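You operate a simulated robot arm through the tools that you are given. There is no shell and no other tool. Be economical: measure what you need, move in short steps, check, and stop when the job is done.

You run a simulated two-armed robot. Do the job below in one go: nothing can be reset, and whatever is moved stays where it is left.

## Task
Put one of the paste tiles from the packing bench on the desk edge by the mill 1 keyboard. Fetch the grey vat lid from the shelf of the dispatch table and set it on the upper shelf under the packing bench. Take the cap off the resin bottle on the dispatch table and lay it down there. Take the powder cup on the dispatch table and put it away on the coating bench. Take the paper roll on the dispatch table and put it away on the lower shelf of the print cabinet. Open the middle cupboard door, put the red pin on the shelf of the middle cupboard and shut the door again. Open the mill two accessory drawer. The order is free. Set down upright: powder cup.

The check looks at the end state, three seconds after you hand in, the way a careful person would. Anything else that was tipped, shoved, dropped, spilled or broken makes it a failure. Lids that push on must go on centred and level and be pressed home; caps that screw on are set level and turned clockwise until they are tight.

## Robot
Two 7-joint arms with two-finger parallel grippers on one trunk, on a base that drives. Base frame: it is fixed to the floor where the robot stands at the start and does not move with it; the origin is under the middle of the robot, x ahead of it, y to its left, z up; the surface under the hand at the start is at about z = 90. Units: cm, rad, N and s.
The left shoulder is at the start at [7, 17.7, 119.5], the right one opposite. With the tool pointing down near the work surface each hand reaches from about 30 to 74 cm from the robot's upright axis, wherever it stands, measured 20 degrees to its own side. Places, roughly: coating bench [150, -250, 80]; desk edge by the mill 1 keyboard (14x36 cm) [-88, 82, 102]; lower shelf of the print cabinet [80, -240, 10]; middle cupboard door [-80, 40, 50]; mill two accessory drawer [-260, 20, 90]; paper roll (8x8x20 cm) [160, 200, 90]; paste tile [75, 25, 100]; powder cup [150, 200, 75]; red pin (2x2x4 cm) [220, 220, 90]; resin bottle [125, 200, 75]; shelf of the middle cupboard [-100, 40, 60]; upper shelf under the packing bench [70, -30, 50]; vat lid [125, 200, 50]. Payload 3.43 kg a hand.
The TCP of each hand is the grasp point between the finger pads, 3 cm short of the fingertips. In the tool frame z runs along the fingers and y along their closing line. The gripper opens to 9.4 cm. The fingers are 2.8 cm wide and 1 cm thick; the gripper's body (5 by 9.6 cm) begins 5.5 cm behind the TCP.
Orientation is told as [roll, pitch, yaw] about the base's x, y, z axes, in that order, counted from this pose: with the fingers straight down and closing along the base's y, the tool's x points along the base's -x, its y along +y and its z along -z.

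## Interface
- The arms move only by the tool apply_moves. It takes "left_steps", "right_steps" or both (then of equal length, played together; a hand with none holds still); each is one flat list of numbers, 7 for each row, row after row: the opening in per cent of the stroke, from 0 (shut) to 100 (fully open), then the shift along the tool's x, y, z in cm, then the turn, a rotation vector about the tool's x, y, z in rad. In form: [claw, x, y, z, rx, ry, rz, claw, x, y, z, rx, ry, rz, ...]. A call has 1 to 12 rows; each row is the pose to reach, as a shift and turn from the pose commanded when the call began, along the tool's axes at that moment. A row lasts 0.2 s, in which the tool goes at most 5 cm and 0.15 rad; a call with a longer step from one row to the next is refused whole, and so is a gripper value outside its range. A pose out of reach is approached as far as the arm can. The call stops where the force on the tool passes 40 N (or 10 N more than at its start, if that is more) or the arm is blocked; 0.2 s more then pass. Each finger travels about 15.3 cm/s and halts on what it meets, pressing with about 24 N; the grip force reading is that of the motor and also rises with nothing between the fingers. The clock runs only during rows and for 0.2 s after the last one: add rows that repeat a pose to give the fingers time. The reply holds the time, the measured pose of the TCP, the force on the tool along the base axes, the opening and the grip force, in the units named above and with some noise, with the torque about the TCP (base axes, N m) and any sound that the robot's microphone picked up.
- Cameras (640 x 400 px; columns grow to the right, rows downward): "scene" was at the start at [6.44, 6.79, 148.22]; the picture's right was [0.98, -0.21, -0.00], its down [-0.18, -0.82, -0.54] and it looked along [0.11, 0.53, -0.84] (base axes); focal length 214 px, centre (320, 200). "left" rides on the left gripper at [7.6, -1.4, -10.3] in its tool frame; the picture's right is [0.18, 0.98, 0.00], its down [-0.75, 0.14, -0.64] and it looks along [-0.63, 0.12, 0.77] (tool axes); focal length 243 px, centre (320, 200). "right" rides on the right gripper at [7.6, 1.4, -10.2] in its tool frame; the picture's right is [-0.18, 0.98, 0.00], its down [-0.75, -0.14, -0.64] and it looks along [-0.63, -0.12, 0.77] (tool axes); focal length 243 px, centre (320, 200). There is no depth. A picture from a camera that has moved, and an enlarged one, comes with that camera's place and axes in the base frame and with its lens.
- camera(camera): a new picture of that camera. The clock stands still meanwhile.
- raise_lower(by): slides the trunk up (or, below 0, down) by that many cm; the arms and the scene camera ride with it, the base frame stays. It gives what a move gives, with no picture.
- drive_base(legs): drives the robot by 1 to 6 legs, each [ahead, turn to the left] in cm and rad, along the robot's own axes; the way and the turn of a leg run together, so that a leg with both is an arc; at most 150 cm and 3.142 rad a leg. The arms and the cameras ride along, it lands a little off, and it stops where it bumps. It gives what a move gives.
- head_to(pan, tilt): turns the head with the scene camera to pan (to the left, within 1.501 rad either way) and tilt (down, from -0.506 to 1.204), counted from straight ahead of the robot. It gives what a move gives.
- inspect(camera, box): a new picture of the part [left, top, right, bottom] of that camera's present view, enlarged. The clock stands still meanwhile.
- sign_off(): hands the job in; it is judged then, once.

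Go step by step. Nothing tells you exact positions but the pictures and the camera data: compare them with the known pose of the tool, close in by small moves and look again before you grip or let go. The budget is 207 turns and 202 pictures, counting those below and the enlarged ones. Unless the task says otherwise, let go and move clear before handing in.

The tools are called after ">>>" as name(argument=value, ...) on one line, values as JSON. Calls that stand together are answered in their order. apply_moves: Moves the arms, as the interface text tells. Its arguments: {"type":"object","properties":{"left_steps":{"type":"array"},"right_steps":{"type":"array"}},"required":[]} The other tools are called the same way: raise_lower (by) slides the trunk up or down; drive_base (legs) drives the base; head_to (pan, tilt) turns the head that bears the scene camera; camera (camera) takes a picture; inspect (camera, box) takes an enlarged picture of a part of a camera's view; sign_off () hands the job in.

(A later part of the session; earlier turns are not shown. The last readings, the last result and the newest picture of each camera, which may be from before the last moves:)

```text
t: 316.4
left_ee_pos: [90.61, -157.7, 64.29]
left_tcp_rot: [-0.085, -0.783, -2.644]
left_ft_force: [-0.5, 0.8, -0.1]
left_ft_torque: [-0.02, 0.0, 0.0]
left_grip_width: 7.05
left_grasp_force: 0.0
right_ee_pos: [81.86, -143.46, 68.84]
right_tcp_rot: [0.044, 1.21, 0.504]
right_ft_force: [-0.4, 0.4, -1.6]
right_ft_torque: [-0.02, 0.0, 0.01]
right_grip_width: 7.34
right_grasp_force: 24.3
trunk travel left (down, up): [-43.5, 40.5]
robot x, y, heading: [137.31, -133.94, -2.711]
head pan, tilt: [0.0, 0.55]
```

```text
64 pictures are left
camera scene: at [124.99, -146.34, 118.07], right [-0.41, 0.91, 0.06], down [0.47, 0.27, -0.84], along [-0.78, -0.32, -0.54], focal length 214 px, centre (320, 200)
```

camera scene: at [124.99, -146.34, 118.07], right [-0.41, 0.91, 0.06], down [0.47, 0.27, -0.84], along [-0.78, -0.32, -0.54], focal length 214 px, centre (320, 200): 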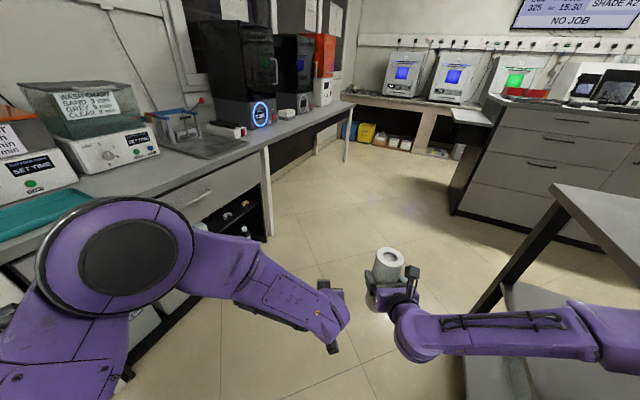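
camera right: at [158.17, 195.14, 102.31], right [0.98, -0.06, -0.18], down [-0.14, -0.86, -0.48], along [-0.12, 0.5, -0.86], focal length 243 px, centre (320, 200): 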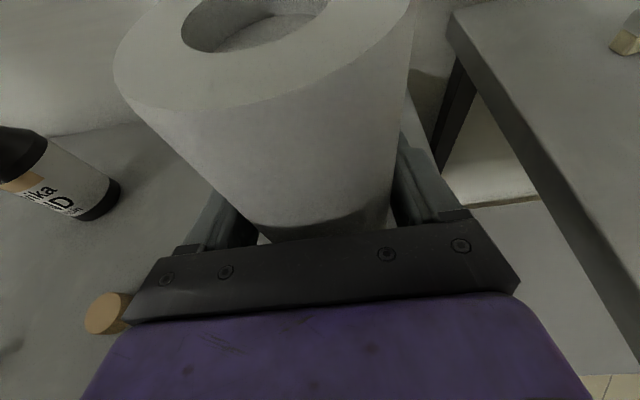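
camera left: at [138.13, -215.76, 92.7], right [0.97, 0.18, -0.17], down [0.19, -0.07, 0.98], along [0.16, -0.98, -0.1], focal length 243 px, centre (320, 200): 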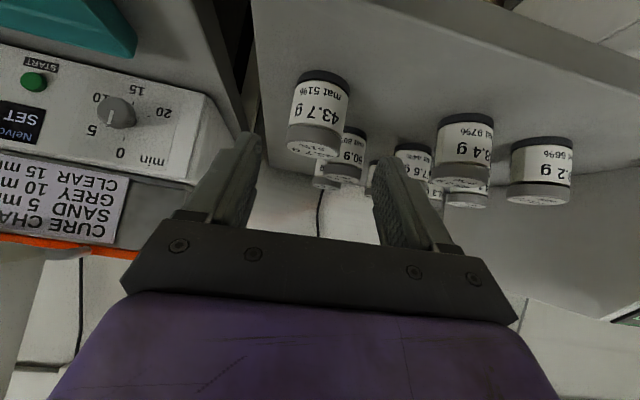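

The turn was blocked (right elbow near the packing bench). I raise back up at once and check.

>>> raise_lower(by=40)

>>> head_to(pan=-1.0, tilt=0.6)

>>> camera(camera="scene")

```text
t: 320.3
left_ee_pos: [90.14, -157.63, 104.38]
left_tcp_rot: [-0.065, -0.791, -2.649]
left_ft_force: [0.1, 0.8, -0.4]
left_ft_torque: [0.01, 0.01, 0.02]
left_grip_width: 7.04
left_grasp_force: 0.0
right_ee_pos: [80.96, -143.01, 108.77]
right_tcp_rot: [0.004, 1.219, 0.464]
right_ft_force: [0.0, 0.3, -2.3]
right_ft_torque: [0.0, -0.01, 0.0]
right_grip_width: 7.34
right_grasp_force: 24.8
trunk travel left (down, up): [-83.5, 0.5]
robot x, y, heading: [137.25, -133.43, -2.722]
head pan, tilt: [0.0, 0.55]
```

```text
t: 321.5
left_ee_pos: [90.26, -157.75, 104.44]
left_tcp_rot: [-0.067, -0.79, -2.647]
left_ft_force: [0.2, -0.3, 0.3]
left_ft_torque: [0.02, 0.0, -0.05]
left_grip_width: 7.06
left_grasp_force: 0.0
right_ee_pos: [81.12, -143.03, 108.73]
right_tcp_rot: [0.004, 1.219, 0.464]
right_ft_force: [-0.3, 0.5, -1.3]
right_ft_torque: [0.0, 0.01, 0.01]
right_grip_width: 7.35
right_grasp_force: 23.9
trunk travel left (down, up): [-83.5, 0.5]
robot x, y, heading: [137.14, -133.68, -2.722]
head pan, tilt: [-1.0, 0.6]
```

```text
63 pictures are left
camera scene: at [124.49, -132.0, 157.4], right [0.55, 0.84, 0.01], down [0.48, -0.3, -0.82], along [-0.69, 0.46, -0.57], focal length 214 px, centre (320, 200)
```

scene: 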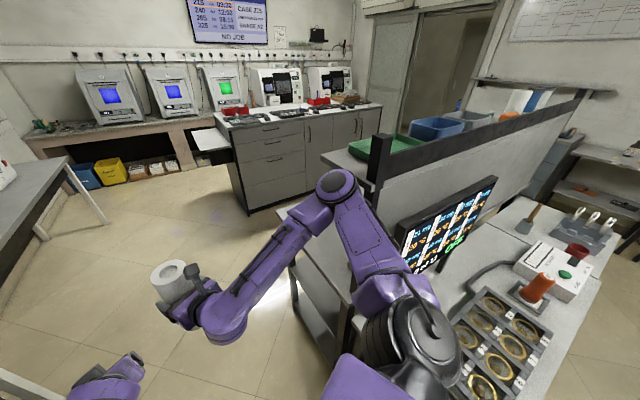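

>>> drive_base(legs=[[0, 0.6], [14, 0]])

>>> camera(camera="scene")

```text
t: 324.5
left_ee_pos: [104.44, -190.45, 104.72]
left_tcp_rot: [-0.059, -0.8, -2.058]
left_ft_force: [0.1, 0.2, -0.6]
left_ft_torque: [0.0, -0.03, 0.03]
left_grip_width: 7.07
left_grasp_force: 0.0
right_ee_pos: [88.85, -183.37, 109.18]
right_tcp_rot: [-0.009, 1.227, 1.046]
right_ft_force: [0.1, 0.3, -1.6]
right_ft_torque: [-0.03, 0.0, 0.0]
right_grip_width: 7.33
right_grasp_force: 24.5
trunk travel left (down, up): [-83.5, 0.5]
robot x, y, heading: [129.57, -145.2, -2.131]
head pan, tilt: [-1.0, 0.6]
```

```text
62 pictures are left
camera scene: at [118.46, -149.27, 157.46], right [-0.01, 1.0, 0.0], down [0.56, 0.01, -0.83], along [-0.83, -0.01, -0.56], focal length 214 px, centre (320, 200)
```

scene: 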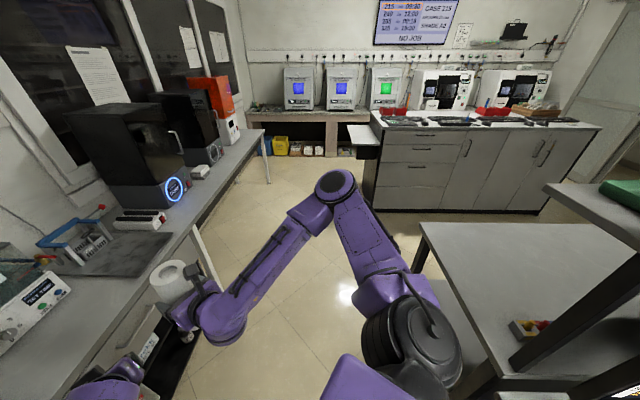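

>>> drive_base(legs=[[0, 2.12], [-51, 0], [0, -1.56]])

>>> raise_lower(by=-40)

>>> head_to(pan=0, tilt=0.5)

>>> camera(camera="scene")

```text
t: 336.2
left_ee_pos: [77.77, -193.78, 104.6]
left_tcp_rot: [-0.062, -0.798, -1.556]
left_ft_force: [0.3, 0.1, 1.1]
left_ft_torque: [-0.01, -0.01, 0.01]
left_grip_width: 7.03
left_grasp_force: 0.1
right_ee_pos: [60.54, -195.11, 109.09]
right_tcp_rot: [-0.006, 1.224, 1.55]
right_ft_force: [-0.1, -0.9, -0.8]
right_ft_torque: [0.0, -0.03, -0.02]
right_grip_width: 7.3
right_grasp_force: 24.0
trunk travel left (down, up): [-83.5, 0.5]
robot x, y, heading: [78.27, -141.58, -1.631]
head pan, tilt: [-1.0, 0.6]
```

```text
t: 340.1
left_ee_pos: [77.77, -193.84, 64.82]
left_tcp_rot: [-0.058, -0.797, -1.556]
left_ft_force: [-0.2, -0.1, 0.2]
left_ft_torque: [-0.01, 0.06, -0.02]
left_grip_width: 7.06
left_grasp_force: 0.1
right_ee_pos: [60.48, -195.09, 69.08]
right_tcp_rot: [-0.007, 1.226, 1.55]
right_ft_force: [0.5, -0.4, -1.8]
right_ft_torque: [0.04, -0.03, -0.01]
right_grip_width: 7.32
right_grasp_force: 23.9
trunk travel left (down, up): [-43.5, 40.5]
robot x, y, heading: [78.09, -141.63, -1.627]
head pan, tilt: [-1.0, 0.6]
```

```text
t: 341.3
left_ee_pos: [77.69, -193.8, 64.76]
left_tcp_rot: [-0.058, -0.799, -1.554]
left_ft_force: [0.4, -0.5, -0.6]
left_ft_torque: [-0.01, -0.01, 0.02]
left_grip_width: 7.07
left_grasp_force: 0.0
right_ee_pos: [60.45, -195.26, 69.02]
right_tcp_rot: [-0.007, 1.225, 1.549]
right_ft_force: [-0.8, -0.8, -2.4]
right_ft_torque: [-0.01, 0.0, -0.01]
right_grip_width: 7.35
right_grasp_force: 24.3
trunk travel left (down, up): [-43.5, 40.5]
robot x, y, heading: [78.33, -141.84, -1.625]
head pan, tilt: [0.0, 0.499]
```

```text
61 pictures are left
camera scene: at [77.26, -155.85, 118.34], right [-1.0, 0.06, 0.0], down [0.03, 0.48, -0.88], along [-0.05, -0.88, -0.48], focal length 214 px, centre (320, 200)
```

scene: 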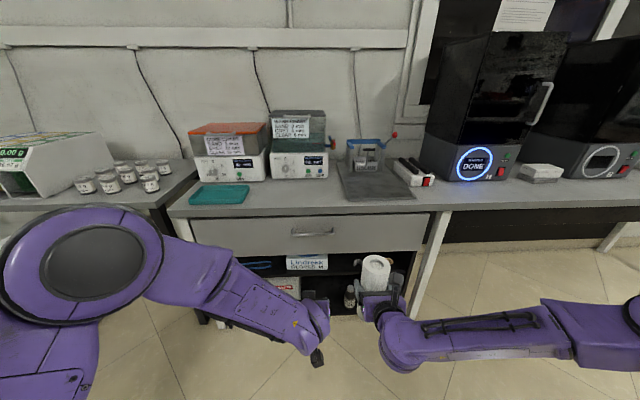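

>>> apply_moves(left_steps=[75, 0, 4, -3, 0, 0, 0, 75, 0, 8, -6, 0, 0, 0, 75, 0, 12, -6, 0, 0, 0, 75, 0, 16, -6, 0, 0, 0])

>>> raise_lower(by=-32)

>>> camera(camera="scene")

>>> camera(camera="right")

```text
t: 342.3
left_ee_pos: [94.08, -190.18, 68.41]
left_tcp_rot: [-0.06, -0.799, -1.555]
left_ft_force: [-0.4, -1.1, -0.6]
left_ft_torque: [0.02, 0.0, 0.0]
left_grip_width: 7.03
left_grasp_force: 0.0
right_ee_pos: [60.55, -195.16, 69.08]
right_tcp_rot: [-0.006, 1.225, 1.557]
right_ft_force: [0.3, -1.3, -1.1]
right_ft_torque: [-0.01, -0.01, -0.01]
right_grip_width: 7.35
right_grasp_force: 24.2
trunk travel left (down, up): [-43.5, 40.5]
robot x, y, heading: [77.88, -141.82, -1.628]
head pan, tilt: [0.0, 0.499]
```

```text
t: 345.5
left_ee_pos: [93.89, -190.19, 36.28]
left_tcp_rot: [-0.062, -0.797, -1.556]
left_ft_force: [0.5, -0.1, 1.1]
left_ft_torque: [0.01, -0.01, 0.0]
left_grip_width: 7.04
left_grasp_force: 0.0
right_ee_pos: [60.56, -195.12, 36.99]
right_tcp_rot: [-0.007, 1.226, 1.549]
right_ft_force: [-0.2, 0.1, -1.6]
right_ft_torque: [0.0, -0.01, 0.0]
right_grip_width: 7.33
right_grasp_force: 23.7
trunk travel left (down, up): [-11.5, 72.5]
robot x, y, heading: [77.88, -141.73, -1.628]
head pan, tilt: [0.0, 0.499]
```

```text
60 pictures are left
camera scene: at [77.28, -155.83, 86.35], right [-1.0, 0.06, 0.0], down [0.03, 0.48, -0.88], along [-0.05, -0.88, -0.48], focal length 214 px, centre (320, 200)
```

scene: 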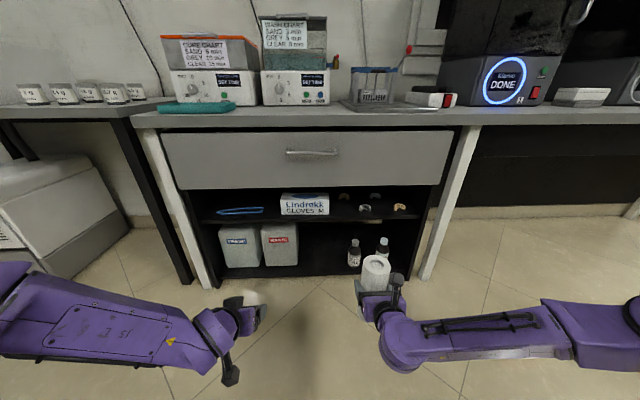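

```text
59 pictures are left
camera right: at [59.28, -188.07, 47.71], right [-0.98, 0.08, -0.18], down [0.15, 0.86, -0.49], along [0.11, -0.51, -0.85], focal length 243 px, centre (320, 200)
```

right: 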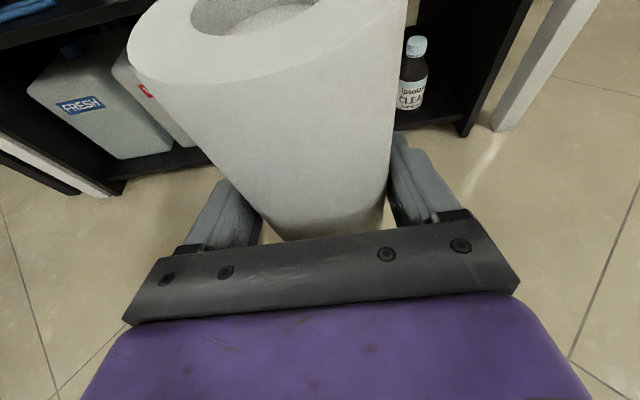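

Lower shelf has a free gap between the white tubs (x>84) and the bottles (x<58). I line the roll up at x≈73 and lower it to fit the opening.

>>> apply_moves(right_steps=[60, 0, -4, 0, 0, 0, 0, 60, 0, -8, 0, 0, 0, 0, 60, 0, -12, 0, 0, 0, 0, 60, 0, -13, 0, 0, 0, 0])

>>> raise_lower(by=-11)

>>> drive_base(legs=[[22, 0]])

>>> camera(camera="scene")

>>> camera(camera="left")

```text
t: 346.5
left_ee_pos: [94.07, -190.19, 36.37]
left_tcp_rot: [-0.061, -0.796, -1.553]
left_ft_force: [-0.8, 0.4, -0.4]
left_ft_torque: [0.01, 0.0, -0.03]
left_grip_width: 7.04
left_grasp_force: 0.0
right_ee_pos: [73.44, -195.49, 37.33]
right_tcp_rot: [-0.01, 1.225, 1.549]
right_ft_force: [0.5, -0.4, -2.3]
right_ft_torque: [0.04, -0.03, -0.02]
right_grip_width: 7.33
right_grasp_force: 23.8
trunk travel left (down, up): [-11.5, 72.5]
robot x, y, heading: [78.22, -141.37, -1.628]
head pan, tilt: [0.0, 0.499]
```

```text
t: 347.9
left_ee_pos: [93.93, -190.14, 25.31]
left_tcp_rot: [-0.061, -0.797, -1.556]
left_ft_force: [-0.2, -0.3, -0.3]
left_ft_torque: [0.0, 0.03, 0.01]
left_grip_width: 7.05
left_grasp_force: 0.0
right_ee_pos: [73.56, -195.41, 26.26]
right_tcp_rot: [-0.006, 1.226, 1.549]
right_ft_force: [-0.6, 0.0, -2.1]
right_ft_torque: [-0.01, -0.03, 0.02]
right_grip_width: 7.3
right_grasp_force: 24.0
trunk travel left (down, up): [-0.5, 83.5]
robot x, y, heading: [78.01, -141.66, -1.626]
head pan, tilt: [0.0, 0.499]
```

```text
t: 349.6
left_ee_pos: [92.83, -212.51, 25.36]
left_tcp_rot: [-0.061, -0.796, -1.555]
left_ft_force: [0.6, -1.0, -0.3]
left_ft_torque: [-0.03, -0.03, 0.01]
left_grip_width: 7.06
left_grasp_force: 0.0
right_ee_pos: [72.35, -217.8, 26.31]
right_tcp_rot: [-0.006, 1.225, 1.552]
right_ft_force: [1.0, -0.3, -1.6]
right_ft_torque: [0.01, 0.01, -0.01]
right_grip_width: 7.3
right_grasp_force: 23.7
trunk travel left (down, up): [-0.5, 83.5]
robot x, y, heading: [76.53, -164.02, -1.621]
head pan, tilt: [0.0, 0.499]
```

```text
58 pictures are left
camera scene: at [76.06, -178.16, 75.34], right [-1.0, 0.05, 0.0], down [0.03, 0.48, -0.88], along [-0.05, -0.88, -0.48], focal length 214 px, centre (320, 200)
```

scene: 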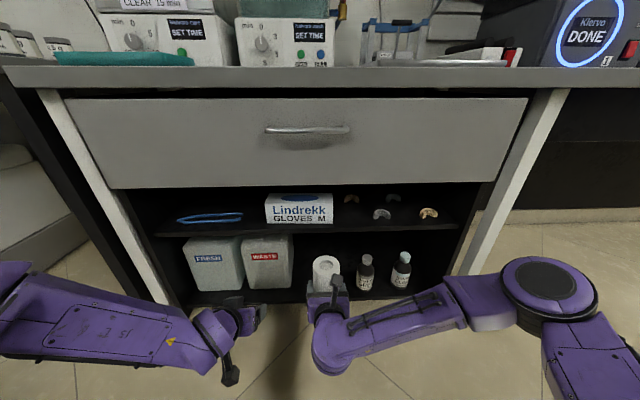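

```text
57 pictures are left
camera left: at [91.72, -199.64, 27.15], right [0.98, 0.1, -0.17], down [0.18, -0.07, 0.98], along [0.09, -0.99, -0.09], focal length 243 px, centre (320, 200)
```

left: 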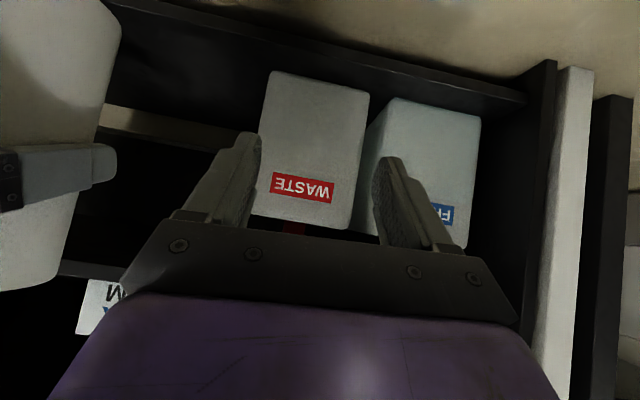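

>>> apply_moves(left_steps=[75, 0, 0, -4, 0, 0, 0, 75, 0, 0, -8, 0, 0, 0, 75, 0, 0, -12, 0, 0, 0])

>>> drive_base(legs=[[7, 0]])

>>> inspect(camera="scene", box=[220, 170, 420, 310])

>>> camera(camera="left")

```text
t: 350.4
left_ee_pos: [91.6, -208.98, 35.33]
left_tcp_rot: [-0.059, -0.799, -1.556]
left_ft_force: [-0.3, 0.6, -0.3]
left_ft_torque: [0.02, 0.01, -0.01]
left_grip_width: 7.08
left_grasp_force: 0.0
left hand out of reach, approached as far as the arm can: row 1, 2, 3
right_ee_pos: [72.29, -217.61, 26.22]
right_tcp_rot: [-0.007, 1.226, 1.551]
right_ft_force: [-0.3, -0.5, -1.8]
right_ft_torque: [0.01, -0.02, 0.0]
right_grip_width: 7.31
right_grasp_force: 24.3
trunk travel left (down, up): [-0.5, 83.5]
robot x, y, heading: [76.91, -164.29, -1.623]
head pan, tilt: [0.0, 0.499]
```

```text
t: 351.4
left_ee_pos: [91.26, -216.07, 35.41]
left_tcp_rot: [-0.06, -0.796, -1.556]
left_ft_force: [-0.2, -1.0, -0.6]
left_ft_torque: [-0.04, 0.0, -0.05]
left_grip_width: 7.04
left_grasp_force: 0.0
right_ee_pos: [71.95, -224.73, 26.26]
right_tcp_rot: [-0.007, 1.225, 1.552]
right_ft_force: [-0.6, 0.0, -1.5]
right_ft_torque: [0.03, 0.0, -0.01]
right_grip_width: 7.33
right_grasp_force: 24.1
trunk travel left (down, up): [-0.5, 83.5]
robot x, y, heading: [76.54, -170.76, -1.631]
head pan, tilt: [0.0, 0.499]
```

```text
2.86 times, centred on (320, 240) of scene
camera zoom: at [75.67, -185.11, 75.35], right [-1.0, 0.06, 0.0], down [0.03, 0.48, -0.88], along [-0.05, -0.88, -0.48], focal length 613 px, centre (320, 86)
```

zoom: 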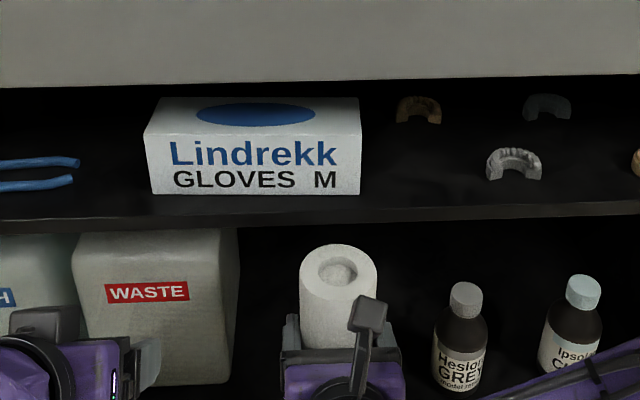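

```text
55 pictures are left
camera left: at [90.13, -203.2, 37.1], right [0.98, 0.1, -0.17], down [0.18, -0.07, 0.98], along [0.09, -0.99, -0.09], focal length 243 px, centre (320, 200)
```

left: 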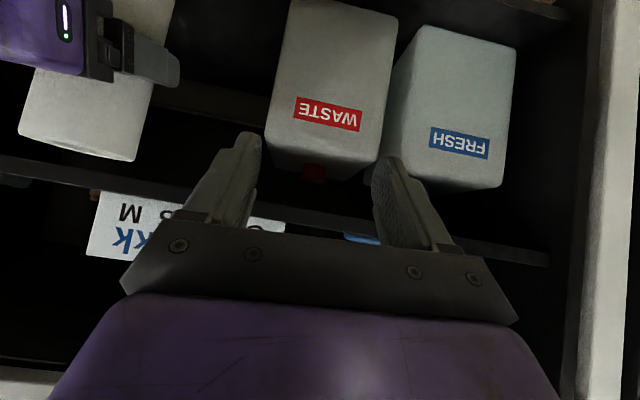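

>>> apply_moves(left_steps=[75, 0.5, 0, -1.5, 0, 0.14, 0, 75, 1, 0, -3, 0, 0.28, 0, 75, 1.5, 0, -4.5, 0, 0.42, 0, 75, 2, 0, -6, 0, 0.56, 0, 75, 2.5, 0, -7.5, 0, 0.7, 0, 75, 3, 0, -9, 0, 0.78, 0], right_steps=[60, -0.6, 0, 0.2, 0, 0, 0, 60, -1.2, 0, 0.4, 0, 0, 0, 60, -1.8, 0, 0.65, 0, 0, 0, 60, -2.4, 0, 0.85, 0, 0, 0, 60, -3, 0, 1.1, 0, 0, 0, 60, -3.57, 0, 1.3, 0, 0, 0])

>>> inspect(camera="scene", box=[220, 170, 420, 310])

```text
t: 352.8
left_ee_pos: [91.64, -207.55, 39.48]
left_tcp_rot: [-0.042, -0.016, -1.599]
left_ft_force: [-0.3, 0.7, 0.5]
left_ft_torque: [0.02, -0.02, -0.02]
left_grip_width: 7.08
left_grasp_force: 0.2
right_ee_pos: [71.99, -224.69, 22.54]
right_tcp_rot: [-0.008, 1.225, 1.55]
right_ft_force: [0.0, 0.1, -2.3]
right_ft_torque: [-0.01, -0.01, -0.01]
right_grip_width: 7.3
right_grasp_force: 23.9
trunk travel left (down, up): [-0.5, 83.5]
robot x, y, heading: [76.28, -171.08, -1.629]
head pan, tilt: [0.0, 0.499]
```

```text
2.86 times, centred on (320, 240) of scene
camera zoom: at [75.67, -185.11, 75.35], right [-1.0, 0.06, 0.0], down [0.03, 0.48, -0.88], along [-0.05, -0.88, -0.48], focal length 613 px, centre (320, 86)
```

zoom: 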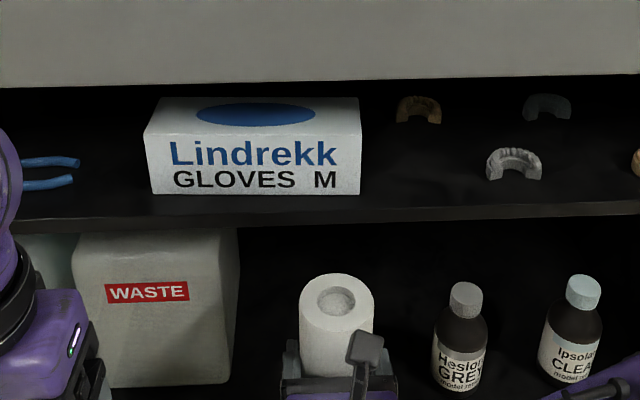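

>>> drive_base(legs=[[5, 0]])

>>> drive_base(legs=[[5.3, 0]])

>>> camera(camera="right")

>>> inspect(camera="scene", box=[220, 190, 420, 330])

```text
t: 353.8
left_ee_pos: [91.32, -212.6, 39.51]
left_tcp_rot: [-0.041, -0.02, -1.597]
left_ft_force: [0.5, 0.5, -0.9]
left_ft_torque: [-0.02, 0.0, -0.01]
left_grip_width: 7.02
left_grasp_force: 0.0
right_ee_pos: [71.74, -229.87, 22.42]
right_tcp_rot: [-0.008, 1.224, 1.551]
right_ft_force: [1.0, -0.2, -2.2]
right_ft_torque: [-0.01, 0.02, 0.0]
right_grip_width: 7.3
right_grasp_force: 24.2
trunk travel left (down, up): [-0.5, 83.5]
robot x, y, heading: [76.21, -176.06, -1.625]
head pan, tilt: [0.0, 0.499]
```

```text
t: 354.7
left_ee_pos: [90.92, -217.98, 39.58]
left_tcp_rot: [-0.041, -0.017, -1.598]
left_ft_force: [-0.8, 1.0, 0.4]
left_ft_torque: [0.02, 0.03, 0.0]
left_grip_width: 7.06
left_grasp_force: 0.1
right_ee_pos: [71.38, -235.06, 22.55]
right_tcp_rot: [-0.006, 1.226, 1.549]
right_ft_force: [0.1, -0.5, -1.9]
right_ft_torque: [0.04, -0.02, -0.03]
right_grip_width: 7.32
right_grasp_force: 23.5
trunk travel left (down, up): [-0.5, 83.5]
robot x, y, heading: [75.79, -181.34, -1.625]
head pan, tilt: [0.0, 0.499]
```

```text
53 pictures are left
camera right: at [70.17, -228.1, 33.12], right [-0.98, 0.08, -0.18], down [0.15, 0.86, -0.49], along [0.11, -0.51, -0.85], focal length 243 px, centre (320, 200)
```

right: 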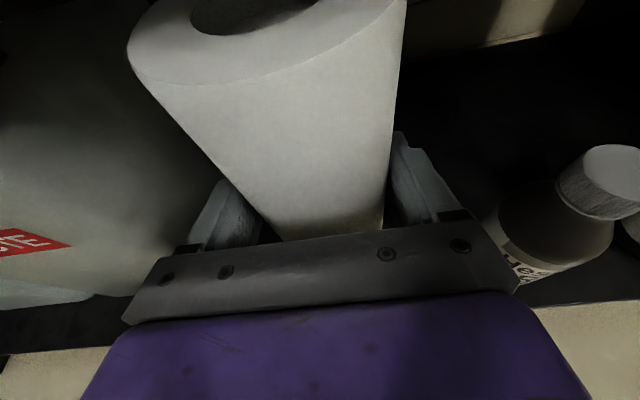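

```text
2.86 times, centred on (320, 260) of scene
camera zoom: at [75.08, -195.55, 75.35], right [-1.0, 0.06, 0.0], down [0.03, 0.48, -0.88], along [-0.05, -0.88, -0.48], focal length 613 px, centre (320, 29)
```

zoom: 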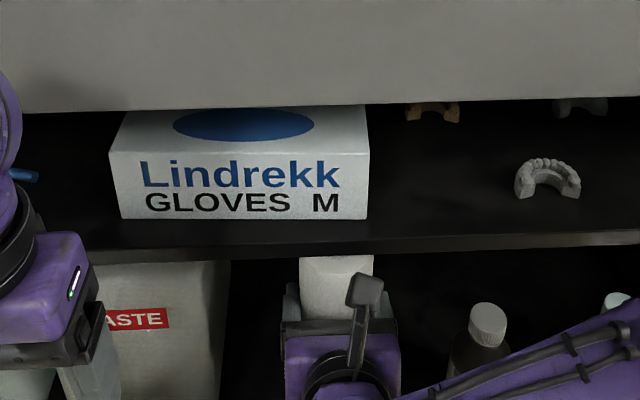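

>>> apply_moves(right_steps=[60, -0.7, 0, 0.25, 0, 0, 0, 60, -1.3, 0, 0.48, 0, 0, 0, 60, -1.7, 0, 0.62, 0, 0, 0])

>>> apply_moves(right_steps=[60, -0.3, 0, 0.1, 0, 0, 0, 60, -0.5, 0, 0.18, 0, 0, 0, 60, -0.7, 0, 0.25, 0, 0, 0])

>>> apply_moves(right_steps=[60, -0.2, 0, 0.07, 0, 0, 0, 60, -0.4, 0, 0.14, 0, 0, 0])

```text
t: 355.5
left_ee_pos: [90.99, -217.88, 39.47]
left_tcp_rot: [-0.043, -0.017, -1.599]
left_ft_force: [0.3, -0.1, 0.4]
left_ft_torque: [-0.03, 0.01, -0.02]
left_grip_width: 7.05
left_grasp_force: 0.1
right_ee_pos: [71.37, -235.12, 20.5]
right_tcp_rot: [-0.005, 1.226, 1.553]
right_ft_force: [0.2, 0.1, -1.4]
right_ft_torque: [0.01, 0.04, -0.04]
right_grip_width: 7.31
right_grasp_force: 24.4
trunk travel left (down, up): [-0.5, 83.5]
robot x, y, heading: [75.87, -181.37, -1.625]
head pan, tilt: [0.0, 0.499]
```

```text
t: 356.3
left_ee_pos: [91.08, -217.95, 39.45]
left_tcp_rot: [-0.041, -0.017, -1.599]
left_ft_force: [0.9, -0.2, 0.5]
left_ft_torque: [-0.03, 0.0, -0.04]
left_grip_width: 7.05
left_grasp_force: 0.0
right_ee_pos: [71.4, -235.27, 19.94]
right_tcp_rot: [-0.008, 1.225, 1.551]
right_ft_force: [-0.4, 0.3, -1.7]
right_ft_torque: [0.02, -0.04, 0.0]
right_grip_width: 7.3
right_grasp_force: 23.1
trunk travel left (down, up): [-0.5, 83.5]
robot x, y, heading: [75.88, -181.24, -1.625]
head pan, tilt: [0.0, 0.499]
```

```text
t: 356.9
left_ee_pos: [90.95, -217.99, 39.51]
left_tcp_rot: [-0.042, -0.017, -1.6]
left_ft_force: [0.0, 1.0, -0.2]
left_ft_torque: [-0.01, -0.02, -0.03]
left_grip_width: 7.03
left_grasp_force: 0.1
right_ee_pos: [71.5, -235.2, 19.37]
right_tcp_rot: [-0.007, 1.226, 1.55]
right_ft_force: [-0.5, 0.2, -1.9]
right_ft_torque: [0.0, -0.02, 0.01]
right_grip_width: 7.31
right_grasp_force: 24.1
trunk travel left (down, up): [-0.5, 83.5]
robot x, y, heading: [75.85, -181.43, -1.626]
head pan, tilt: [0.0, 0.499]
```

>>> apply_moves(right_steps=[60, -0.2, 0, 0.07, 0, 0, 0, 60, -0.4, 0, 0.14, 0, 0, 0, 60, -0.6, 0, 0.2, 0, 0, 0, 60, -0.8, 0, 0.28, 0, 0, 0])

>>> apply_moves(right_steps=[60, -0.2, 0, 0.07, 0, 0, 0, 60, -0.4, 0, 0.14, 0, 0, 0, 60, -0.6, 0, 0.2, 0, 0, 0])

>>> camera(camera="left")

```text
t: 357.9
left_ee_pos: [91.18, -218.0, 39.46]
left_tcp_rot: [-0.043, -0.016, -1.598]
left_ft_force: [-1.3, 0.1, 0.1]
left_ft_torque: [0.0, -0.01, -0.05]
left_grip_width: 7.07
left_grasp_force: 0.1
right_ee_pos: [71.44, -235.24, 18.68]
right_tcp_rot: [-0.006, 1.225, 1.548]
right_ft_force: [-0.4, -0.2, -1.9]
right_ft_torque: [-0.04, 0.04, 0.0]
right_grip_width: 7.29
right_grasp_force: 23.4
trunk travel left (down, up): [-0.5, 83.5]
robot x, y, heading: [75.54, -181.21, -1.627]
head pan, tilt: [0.0, 0.499]
```

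```text
t: 358.7
left_ee_pos: [91.06, -217.96, 39.6]
left_tcp_rot: [-0.041, -0.018, -1.598]
left_ft_force: [0.4, -0.3, -0.7]
left_ft_torque: [0.02, 0.02, -0.04]
left_grip_width: 7.05
left_grasp_force: 0.0
right_ee_pos: [71.44, -235.23, 18.06]
right_tcp_rot: [-0.006, 1.226, 1.55]
right_ft_force: [0.3, 0.1, -1.6]
right_ft_torque: [-0.01, 0.0, -0.01]
right_grip_width: 7.3
right_grasp_force: 23.6
trunk travel left (down, up): [-0.5, 83.5]
robot x, y, heading: [76.17, -181.39, -1.626]
head pan, tilt: [0.0, 0.499]
```

```text
51 pictures are left
camera left: at [90.18, -210.0, 49.67], right [0.99, 0.16, -0.04], down [0.15, -0.75, 0.65], along [0.07, -0.65, -0.76], focal length 243 px, centre (320, 200)
```

left: 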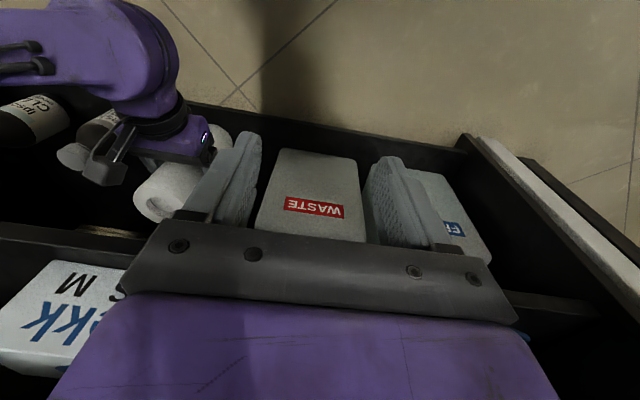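

>>> apply_moves(right_steps=[60, -0.2, 0, 0.07, 0, 0, 0, 60, -0.4, 0, 0.14, 0, 0, 0, 60, -0.6, 0, 0.2, 0, 0, 0, 60, -0.8, 0, 0.28, 0, 0, 0])

>>> apply_moves(right_steps=[60, -0.2, 0, 0.07, 0, 0, 0, 60, -0.4, 0, 0.14, 0, 0, 0, 60, -0.6, 0, 0.2, 0, 0, 0, 60, -0.8, 0, 0.28, 0, 0, 0])

>>> camera(camera="right")

```text
t: 359.7
left_ee_pos: [91.08, -217.94, 39.68]
left_tcp_rot: [-0.041, -0.019, -1.599]
left_ft_force: [-0.1, -0.7, 0.4]
left_ft_torque: [0.01, -0.05, -0.01]
left_grip_width: 7.04
left_grasp_force: 0.0
right_ee_pos: [71.41, -235.23, 17.45]
right_tcp_rot: [-0.012, 1.227, 1.548]
right_ft_force: [-2.0, 1.2, 12.9]
right_ft_torque: [0.56, 0.13, 0.05]
right_grip_width: 7.3
right_grasp_force: 24.0
trunk travel left (down, up): [-0.5, 83.5]
robot x, y, heading: [75.91, -181.59, -1.626]
head pan, tilt: [0.0, 0.499]
```

```text
t: 360.7
left_ee_pos: [90.99, -217.77, 39.53]
left_tcp_rot: [-0.04, -0.022, -1.598]
left_ft_force: [0.6, 0.5, 0.1]
left_ft_torque: [0.01, 0.0, -0.02]
left_grip_width: 7.05
left_grasp_force: 0.0
right_ee_pos: [71.46, -235.1, 16.46]
right_tcp_rot: [-0.007, 1.228, 1.554]
right_ft_force: [-1.5, 6.7, 19.6]
right_ft_torque: [0.24, 0.04, 0.01]
right_grip_width: 7.31
right_grasp_force: 24.0
trunk travel left (down, up): [-0.5, 83.5]
robot x, y, heading: [76.1, -181.44, -1.629]
head pan, tilt: [0.0, 0.499]
```

```text
50 pictures are left
camera right: at [70.26, -227.99, 27.13], right [-0.98, 0.07, -0.18], down [0.15, 0.86, -0.49], along [0.11, -0.51, -0.85], focal length 243 px, centre (320, 200)
```

right: 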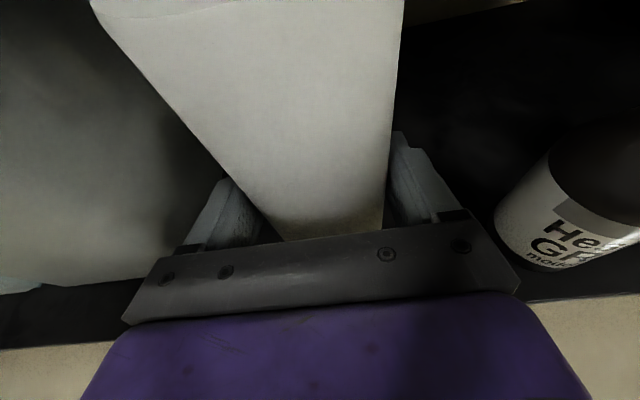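

>>> apply_moves(right_steps=[60, 0.2, 0, 0, 0, 0, 0, 80, 0.2, 0, 0, 0, 0, 0, 96, 0.2, 0, 0, 0, 0, 0, 96, 0.2, 0, 0, 0, 0, 0])

>>> drive_base(legs=[[-14, 0]])

>>> camera(camera="scene")

```text
t: 361.7
left_ee_pos: [91.06, -217.98, 39.58]
left_tcp_rot: [-0.041, -0.018, -1.598]
left_ft_force: [-0.1, 0.5, -0.4]
left_ft_torque: [0.0, 0.0, -0.02]
left_grip_width: 7.06
left_grasp_force: 0.0
right_ee_pos: [71.44, -235.28, 16.55]
right_tcp_rot: [-0.008, 1.225, 1.55]
right_ft_force: [-0.7, -1.2, -0.7]
right_ft_torque: [0.01, -0.01, 0.03]
right_grip_width: 9.04
right_grasp_force: 0.0
trunk travel left (down, up): [-0.5, 83.5]
robot x, y, heading: [75.59, -181.16, -1.626]
head pan, tilt: [0.0, 0.499]
```

```text
t: 363.1
left_ee_pos: [91.8, -203.81, 39.59]
left_tcp_rot: [-0.043, -0.017, -1.598]
left_ft_force: [-0.9, 0.0, -0.2]
left_ft_torque: [0.0, 0.01, 0.03]
left_grip_width: 7.03
left_grasp_force: 0.0
right_ee_pos: [72.26, -221.02, 16.59]
right_tcp_rot: [-0.007, 1.226, 1.55]
right_ft_force: [-0.6, -0.1, -0.4]
right_ft_torque: [0.01, 0.0, 0.01]
right_grip_width: 9.01
right_grasp_force: 0.0
trunk travel left (down, up): [-0.5, 83.5]
robot x, y, heading: [76.73, -166.94, -1.628]
head pan, tilt: [0.0, 0.499]
```

```text
49 pictures are left
camera scene: at [75.88, -181.35, 75.35], right [-1.0, 0.06, 0.0], down [0.03, 0.48, -0.88], along [-0.05, -0.88, -0.48], focal length 214 px, centre (320, 200)
```

scene: 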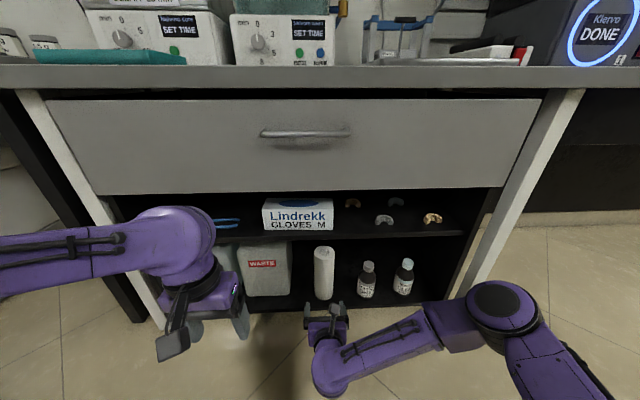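

Roll stands on the lower shelf. I back out, raise up, and return toward the dispatch table.

>>> drive_base(legs=[[-24, 0]])

>>> raise_lower(by=78)

>>> apply_moves(right_steps=[96, 4, 0, -1.5, 0, 0, 0, 96, 8, 0, -3, 0, 0, 0, 96, 12, 0, -4.5, 0, 0, 0])

>>> drive_base(legs=[[0, 1.62], [-87, 0], [0, 1.57], [150, 0], [104, 0]])

>>> head_to(pan=0, tilt=0.6)

>>> camera(camera="scene")

```text
t: 364.8
left_ee_pos: [93.23, -179.7, 39.44]
left_tcp_rot: [-0.042, -0.017, -1.601]
left_ft_force: [-0.3, 0.2, -0.3]
left_ft_torque: [-0.04, 0.03, -0.01]
left_grip_width: 7.07
left_grasp_force: 0.0
right_ee_pos: [73.48, -196.85, 16.6]
right_tcp_rot: [-0.006, 1.227, 1.547]
right_ft_force: [-0.1, 0.3, 0.8]
right_ft_torque: [-0.01, 0.03, 0.04]
right_grip_width: 9.04
right_grasp_force: 0.0
trunk travel left (down, up): [-0.5, 83.5]
robot x, y, heading: [78.09, -143.04, -1.63]
head pan, tilt: [0.0, 0.499]
```

```text
refused: 78 is not a number from -40 to 40
```

```text
t: 365.6
left_ee_pos: [93.25, -179.68, 39.45]
left_tcp_rot: [-0.041, -0.017, -1.6]
left_ft_force: [-1.1, 0.1, 0.2]
left_ft_torque: [0.01, 0.01, -0.03]
left_grip_width: 7.07
left_grasp_force: 0.0
right_ee_pos: [73.31, -196.6, 29.46]
right_tcp_rot: [-0.005, 1.224, 1.55]
right_ft_force: [0.8, -0.4, -1.3]
right_ft_torque: [-0.01, -0.01, 0.0]
right_grip_width: 9.02
right_grasp_force: 0.0
trunk travel left (down, up): [-0.5, 83.5]
robot x, y, heading: [78.28, -143.02, -1.626]
head pan, tilt: [0.0, 0.499]
```

```text
t: 369.1
left_ee_pos: [117.06, -136.32, 39.27]
left_tcp_rot: [-0.029, -0.009, -0.241]
left_ft_force: [0.3, 0.4, 0.1]
left_ft_torque: [-0.03, 0.01, 0.01]
left_grip_width: 7.03
left_grasp_force: 0.1
right_ee_pos: [129.56, -159.03, 29.35]
right_tcp_rot: [-0.023, 1.226, 2.896]
right_ft_force: [-0.3, -0.4, 0.6]
right_ft_torque: [-0.01, 0.02, 0.03]
right_grip_width: 9.02
right_grasp_force: 0.0
trunk travel left (down, up): [-0.5, 83.5]
robot x, y, heading: [78.19, -143.59, -0.275]
head pan, tilt: [0.0, 0.499]
stopped in leg 1: the robot was blocked; the commanded pose is now the measured one
```

```text
t: 369.8
left_ee_pos: [117.06, -136.36, 39.27]
left_tcp_rot: [-0.03, -0.007, -0.242]
left_ft_force: [0.5, -0.2, 0.1]
left_ft_torque: [0.01, 0.0, 0.01]
left_grip_width: 7.04
left_grasp_force: 0.1
right_ee_pos: [129.58, -159.01, 29.3]
right_tcp_rot: [-0.022, 1.222, 2.896]
right_ft_force: [-0.3, -0.4, 0.5]
right_ft_torque: [0.01, 0.01, 0.0]
right_grip_width: 9.02
right_grasp_force: 0.0
trunk travel left (down, up): [-0.5, 83.5]
robot x, y, heading: [78.11, -143.35, -0.274]
head pan, tilt: [0.0, 0.6]
```

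```text
48 pictures are left
camera scene: at [91.56, -147.36, 74.4], right [-0.27, -0.96, -0.01], down [-0.55, 0.16, -0.82], along [0.79, -0.22, -0.57], focal length 214 px, centre (320, 200)
```

scene: 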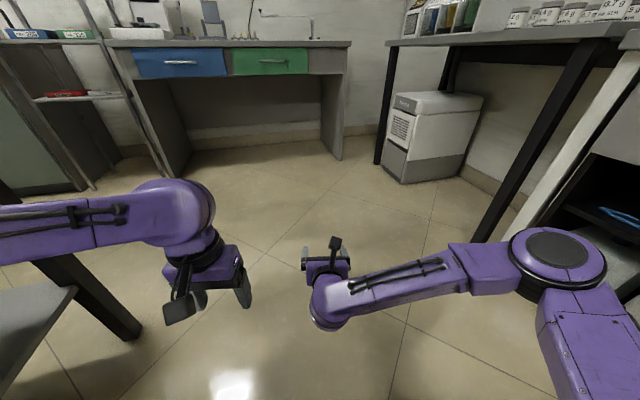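

The trunk lift was refused, so the low left arm met the bench frame. I turn back, raise fully, then continue.

>>> drive_base(legs=[[0, -0.6]])

>>> raise_lower(by=40)

>>> raise_lower(by=40)

>>> camera(camera="scene")

```text
t: 371.9
left_ee_pos: [114.14, -159.49, 39.18]
left_tcp_rot: [-0.034, -0.011, -0.848]
left_ft_force: [-0.5, -0.7, -1.5]
left_ft_torque: [-0.02, -0.02, -0.02]
left_grip_width: 7.05
left_grasp_force: 0.1
right_ee_pos: [111.53, -185.32, 29.47]
right_tcp_rot: [-0.006, 1.228, 2.306]
right_ft_force: [0.6, -0.3, 0.5]
right_ft_torque: [0.02, 0.0, 0.01]
right_grip_width: 9.05
right_grasp_force: 0.2
trunk travel left (down, up): [-0.5, 83.5]
robot x, y, heading: [78.05, -143.06, -0.878]
head pan, tilt: [0.0, 0.6]
```

```text
t: 375.7
left_ee_pos: [114.1, -159.51, 79.29]
left_tcp_rot: [-0.036, -0.009, -0.849]
left_ft_force: [0.0, -0.4, -0.3]
left_ft_torque: [-0.03, 0.0, 0.0]
left_grip_width: 7.03
left_grasp_force: 0.0
right_ee_pos: [111.42, -185.41, 69.53]
right_tcp_rot: [-0.007, 1.227, 2.305]
right_ft_force: [0.2, 0.4, 0.4]
right_ft_torque: [0.0, -0.01, -0.01]
right_grip_width: 9.02
right_grasp_force: 0.1
trunk travel left (down, up): [-40.5, 43.5]
robot x, y, heading: [78.14, -143.36, -0.883]
head pan, tilt: [0.0, 0.6]
```

```text
t: 379.5
left_ee_pos: [114.16, -159.52, 119.2]
left_tcp_rot: [-0.034, -0.011, -0.848]
left_ft_force: [0.4, -0.4, -0.5]
left_ft_torque: [0.01, -0.01, 0.01]
left_grip_width: 7.07
left_grasp_force: 0.0
right_ee_pos: [111.44, -185.26, 109.56]
right_tcp_rot: [-0.007, 1.227, 2.306]
right_ft_force: [0.0, -0.3, 0.7]
right_ft_torque: [-0.01, -0.03, 0.02]
right_grip_width: 9.01
right_grasp_force: 0.1
trunk travel left (down, up): [-80.5, 3.5]
robot x, y, heading: [78.1, -143.19, -0.871]
head pan, tilt: [0.0, 0.6]
```

```text
47 pictures are left
camera scene: at [86.92, -153.88, 154.44], right [-0.77, -0.64, 0.0], down [-0.36, 0.43, -0.82], along [0.53, -0.64, -0.57], focal length 214 px, centre (320, 200)
```

scene: 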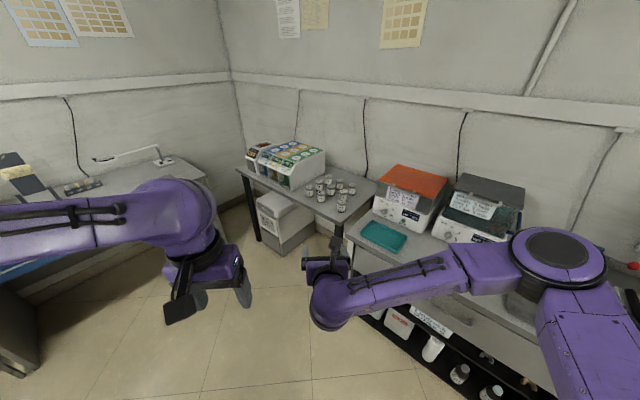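

>>> drive_base(legs=[[0, -0.7], [13, 0], [0, 1.57], [-85, 0]])

>>> drive_base(legs=[[0, 1.57], [150, 0], [130, 0]])

>>> camera(camera="scene")

```text
t: 390.6
left_ee_pos: [28.76, -138.48, 119.3]
left_tcp_rot: [-0.034, -0.01, 0.026]
left_ft_force: [0.3, -0.4, 0.8]
left_ft_torque: [0.03, 0.0, 0.0]
left_grip_width: 7.07
left_grasp_force: 0.0
right_ee_pos: [46.86, -156.97, 109.4]
right_tcp_rot: [-0.006, 1.225, -3.102]
right_ft_force: [1.3, -0.3, -1.1]
right_ft_torque: [-0.03, 0.02, 0.04]
right_grip_width: 9.04
right_grasp_force: 0.0
trunk travel left (down, up): [-80.5, 3.5]
robot x, y, heading: [-6.99, -155.77, -0.006]
head pan, tilt: [0.0, 0.6]
```

```text
t: 408.0
left_ee_pos: [-30.53, 157.32, 119.23]
left_tcp_rot: [-0.035, -0.013, 1.645]
left_ft_force: [-0.3, 0.1, -0.7]
left_ft_torque: [0.01, -0.03, -0.02]
left_grip_width: 7.05
left_grasp_force: 0.2
right_ee_pos: [-12.74, 176.28, 109.51]
right_tcp_rot: [-0.006, 1.227, -1.485]
right_ft_force: [0.0, 0.6, 0.2]
right_ft_torque: [-0.02, 0.01, -0.01]
right_grip_width: 9.04
right_grasp_force: 0.1
trunk travel left (down, up): [-80.5, 3.5]
robot x, y, heading: [-11.54, 122.23, 1.612]
head pan, tilt: [0.0, 0.6]
```

```text
46 pictures are left
camera scene: at [-12.34, 136.39, 154.44], right [1.0, 0.04, 0.0], down [0.02, -0.56, -0.83], along [-0.04, 0.82, -0.56], focal length 214 px, centre (320, 200)
```

scene: 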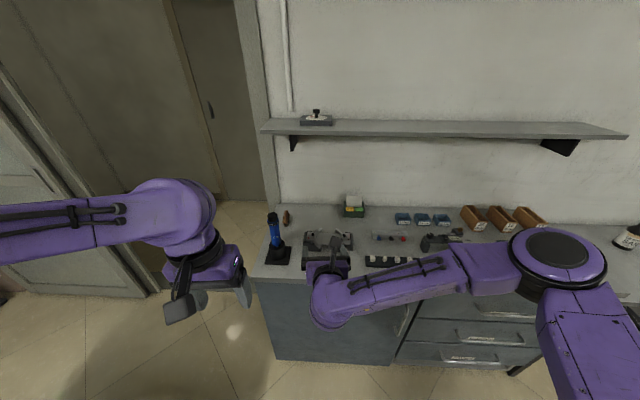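

>>> drive_base(legs=[[-12, 0], [0, -1.6], [141, 0], [0, 1.57]])

>>> raise_lower(by=-36)

>>> head_to(pan=0, tilt=0.6)

>>> camera(camera="scene")

```text
t: 423.5
left_ee_pos: [111.16, 147.28, 119.32]
left_tcp_rot: [-0.035, -0.011, 1.62]
left_ft_force: [-0.5, 0.0, -0.5]
left_ft_torque: [0.0, -0.01, -0.02]
left_grip_width: 7.05
left_grasp_force: 0.1
right_ee_pos: [129.37, 165.71, 109.46]
right_tcp_rot: [-0.007, 1.226, -1.511]
right_ft_force: [-0.7, -0.4, -0.2]
right_ft_torque: [0.01, 0.0, 0.0]
right_grip_width: 9.02
right_grasp_force: 0.1
trunk travel left (down, up): [-80.5, 3.5]
robot x, y, heading: [128.84, 112.08, 1.588]
head pan, tilt: [0.0, 0.6]
```

```text
t: 427.0
left_ee_pos: [111.03, 147.31, 83.21]
left_tcp_rot: [-0.035, -0.011, 1.619]
left_ft_force: [0.4, 0.2, 1.5]
left_ft_torque: [0.0, -0.04, 0.0]
left_grip_width: 7.06
left_grasp_force: 0.0
right_ee_pos: [129.33, 165.72, 73.47]
right_tcp_rot: [-0.007, 1.227, -1.51]
right_ft_force: [-1.0, -0.2, -0.3]
right_ft_torque: [0.0, 0.03, -0.02]
right_grip_width: 9.04
right_grasp_force: 0.1
trunk travel left (down, up): [-44.5, 39.5]
robot x, y, heading: [128.91, 111.71, 1.585]
head pan, tilt: [0.0, 0.6]
```

```text
t: 427.6
left_ee_pos: [111.15, 147.27, 83.3]
left_tcp_rot: [-0.035, -0.011, 1.619]
left_ft_force: [0.6, 0.2, 0.6]
left_ft_torque: [0.01, 0.01, -0.04]
left_grip_width: 7.06
left_grasp_force: 0.1
right_ee_pos: [129.45, 165.9, 73.51]
right_tcp_rot: [-0.007, 1.227, -1.511]
right_ft_force: [-0.6, 0.3, -0.6]
right_ft_torque: [-0.03, -0.02, 0.01]
right_grip_width: 9.01
right_grasp_force: 0.0
trunk travel left (down, up): [-44.5, 39.5]
robot x, y, heading: [129.09, 111.88, 1.589]
head pan, tilt: [0.0, 0.6]
```

```text
45 pictures are left
camera scene: at [128.79, 125.91, 118.44], right [1.0, 0.02, 0.0], down [0.01, -0.56, -0.82], along [-0.01, 0.82, -0.57], focal length 214 px, centre (320, 200)
```

scene: 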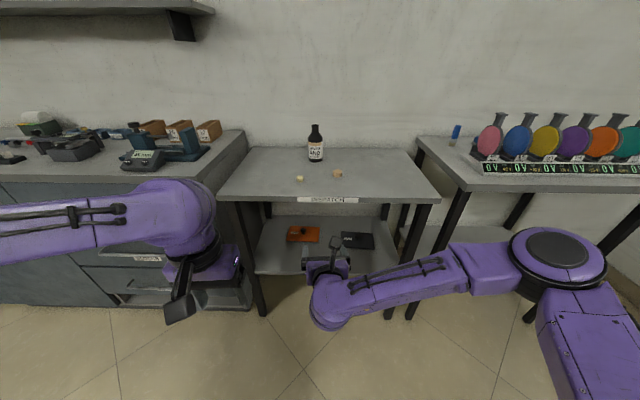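

>>> inspect(camera="scene", box=[240, 180, 440, 305])

```text
3.20 times, centred on (340, 242) of scene
camera zoom: at [128.79, 125.91, 118.44], right [1.0, 0.02, 0.0], down [0.01, -0.56, -0.82], along [-0.01, 0.82, -0.57], focal length 686 px, centre (256, 64)
```

zoom: 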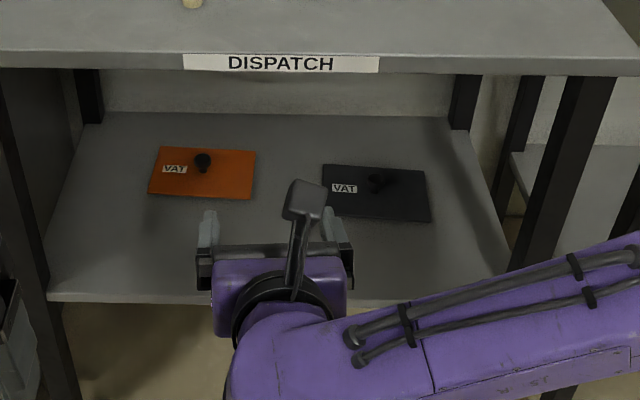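

The dark grey VAT lid with a knob lies on the shelf at about (146.6, 202, 44). To keep my elbow clear of the table legs I'll approach at an angle with the right hand at 45°.

>>> raise_lower(by=12)

>>> drive_base(legs=[[0, 1.15], [24, 0], [0, -1.637]])

>>> apply_moves(right_steps=[70, -1, 0, 1.0, 0, -0.11, 0, 70, -4, 0, 2.5, 0, -0.22, 0, 70, -7.5, 0, 4, 0, -0.33, 0, 70, -11, 0, 5.5, 0, -0.44, 0, 70, -14.5, 0, 7, 0, -0.44, 0, 70, -18, 0, 8.5, 0, -0.44, 0, 70, -21.5, 0, 10, 0, -0.44, 0])

>>> camera(camera="scene")

```text
t: 429.1
left_ee_pos: [111.06, 147.29, 95.26]
left_tcp_rot: [-0.035, -0.01, 1.62]
left_ft_force: [0.3, -0.5, 0.7]
left_ft_torque: [0.04, 0.0, 0.01]
left_grip_width: 7.07
left_grasp_force: 0.0
right_ee_pos: [129.37, 165.94, 85.44]
right_tcp_rot: [-0.009, 1.224, -1.512]
right_ft_force: [0.9, 0.1, 0.1]
right_ft_torque: [0.02, 0.01, 0.01]
right_grip_width: 9.02
right_grasp_force: 0.1
trunk travel left (down, up): [-56.5, 27.5]
robot x, y, heading: [129.31, 111.99, 1.588]
head pan, tilt: [0.0, 0.6]
```

```text
t: 437.7
left_ee_pos: [105.76, 160.61, 95.35]
left_tcp_rot: [-0.035, -0.012, 1.18]
left_ft_force: [-0.7, -0.2, -0.1]
left_ft_torque: [0.01, -0.01, -0.01]
left_grip_width: 7.03
left_grasp_force: 0.0
right_ee_pos: [130.19, 169.77, 85.45]
right_tcp_rot: [-0.008, 1.227, -1.952]
right_ft_force: [0.6, -0.6, -0.1]
right_ft_torque: [-0.01, -0.01, 0.01]
right_grip_width: 9.0
right_grasp_force: 0.1
trunk travel left (down, up): [-56.5, 27.5]
robot x, y, heading: [107.04, 121.3, 1.15]
head pan, tilt: [0.0, 0.6]
```

```text
t: 439.3
left_ee_pos: [105.86, 160.75, 95.29]
left_tcp_rot: [-0.037, -0.013, 1.179]
left_ft_force: [0.1, -0.7, -1.0]
left_ft_torque: [0.01, -0.01, 0.02]
left_grip_width: 7.05
left_grasp_force: 0.1
right_ee_pos: [131.13, 171.79, 61.67]
right_tcp_rot: [-0.003, 0.786, -1.946]
right_ft_force: [0.5, 0.2, -0.3]
right_ft_torque: [0.03, 0.0, 0.0]
right_grip_width: 6.58
right_grasp_force: 0.2
trunk travel left (down, up): [-56.5, 27.5]
robot x, y, heading: [106.97, 121.35, 1.149]
head pan, tilt: [0.0, 0.6]
```

```text
43 pictures are left
camera scene: at [112.67, 133.91, 130.44], right [0.91, -0.41, 0.0], down [-0.23, -0.52, -0.82], along [0.34, 0.75, -0.57], focal length 214 px, centre (320, 200)
```

scene: 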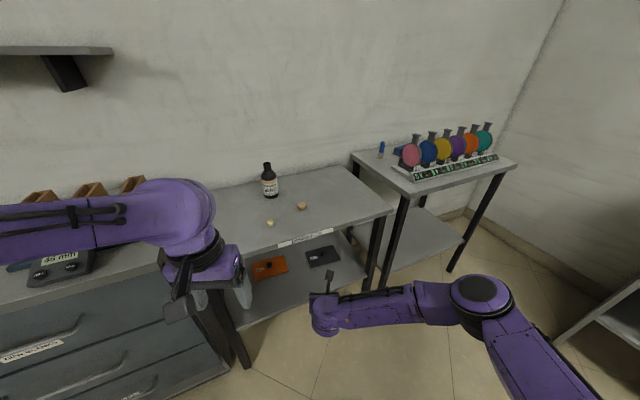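

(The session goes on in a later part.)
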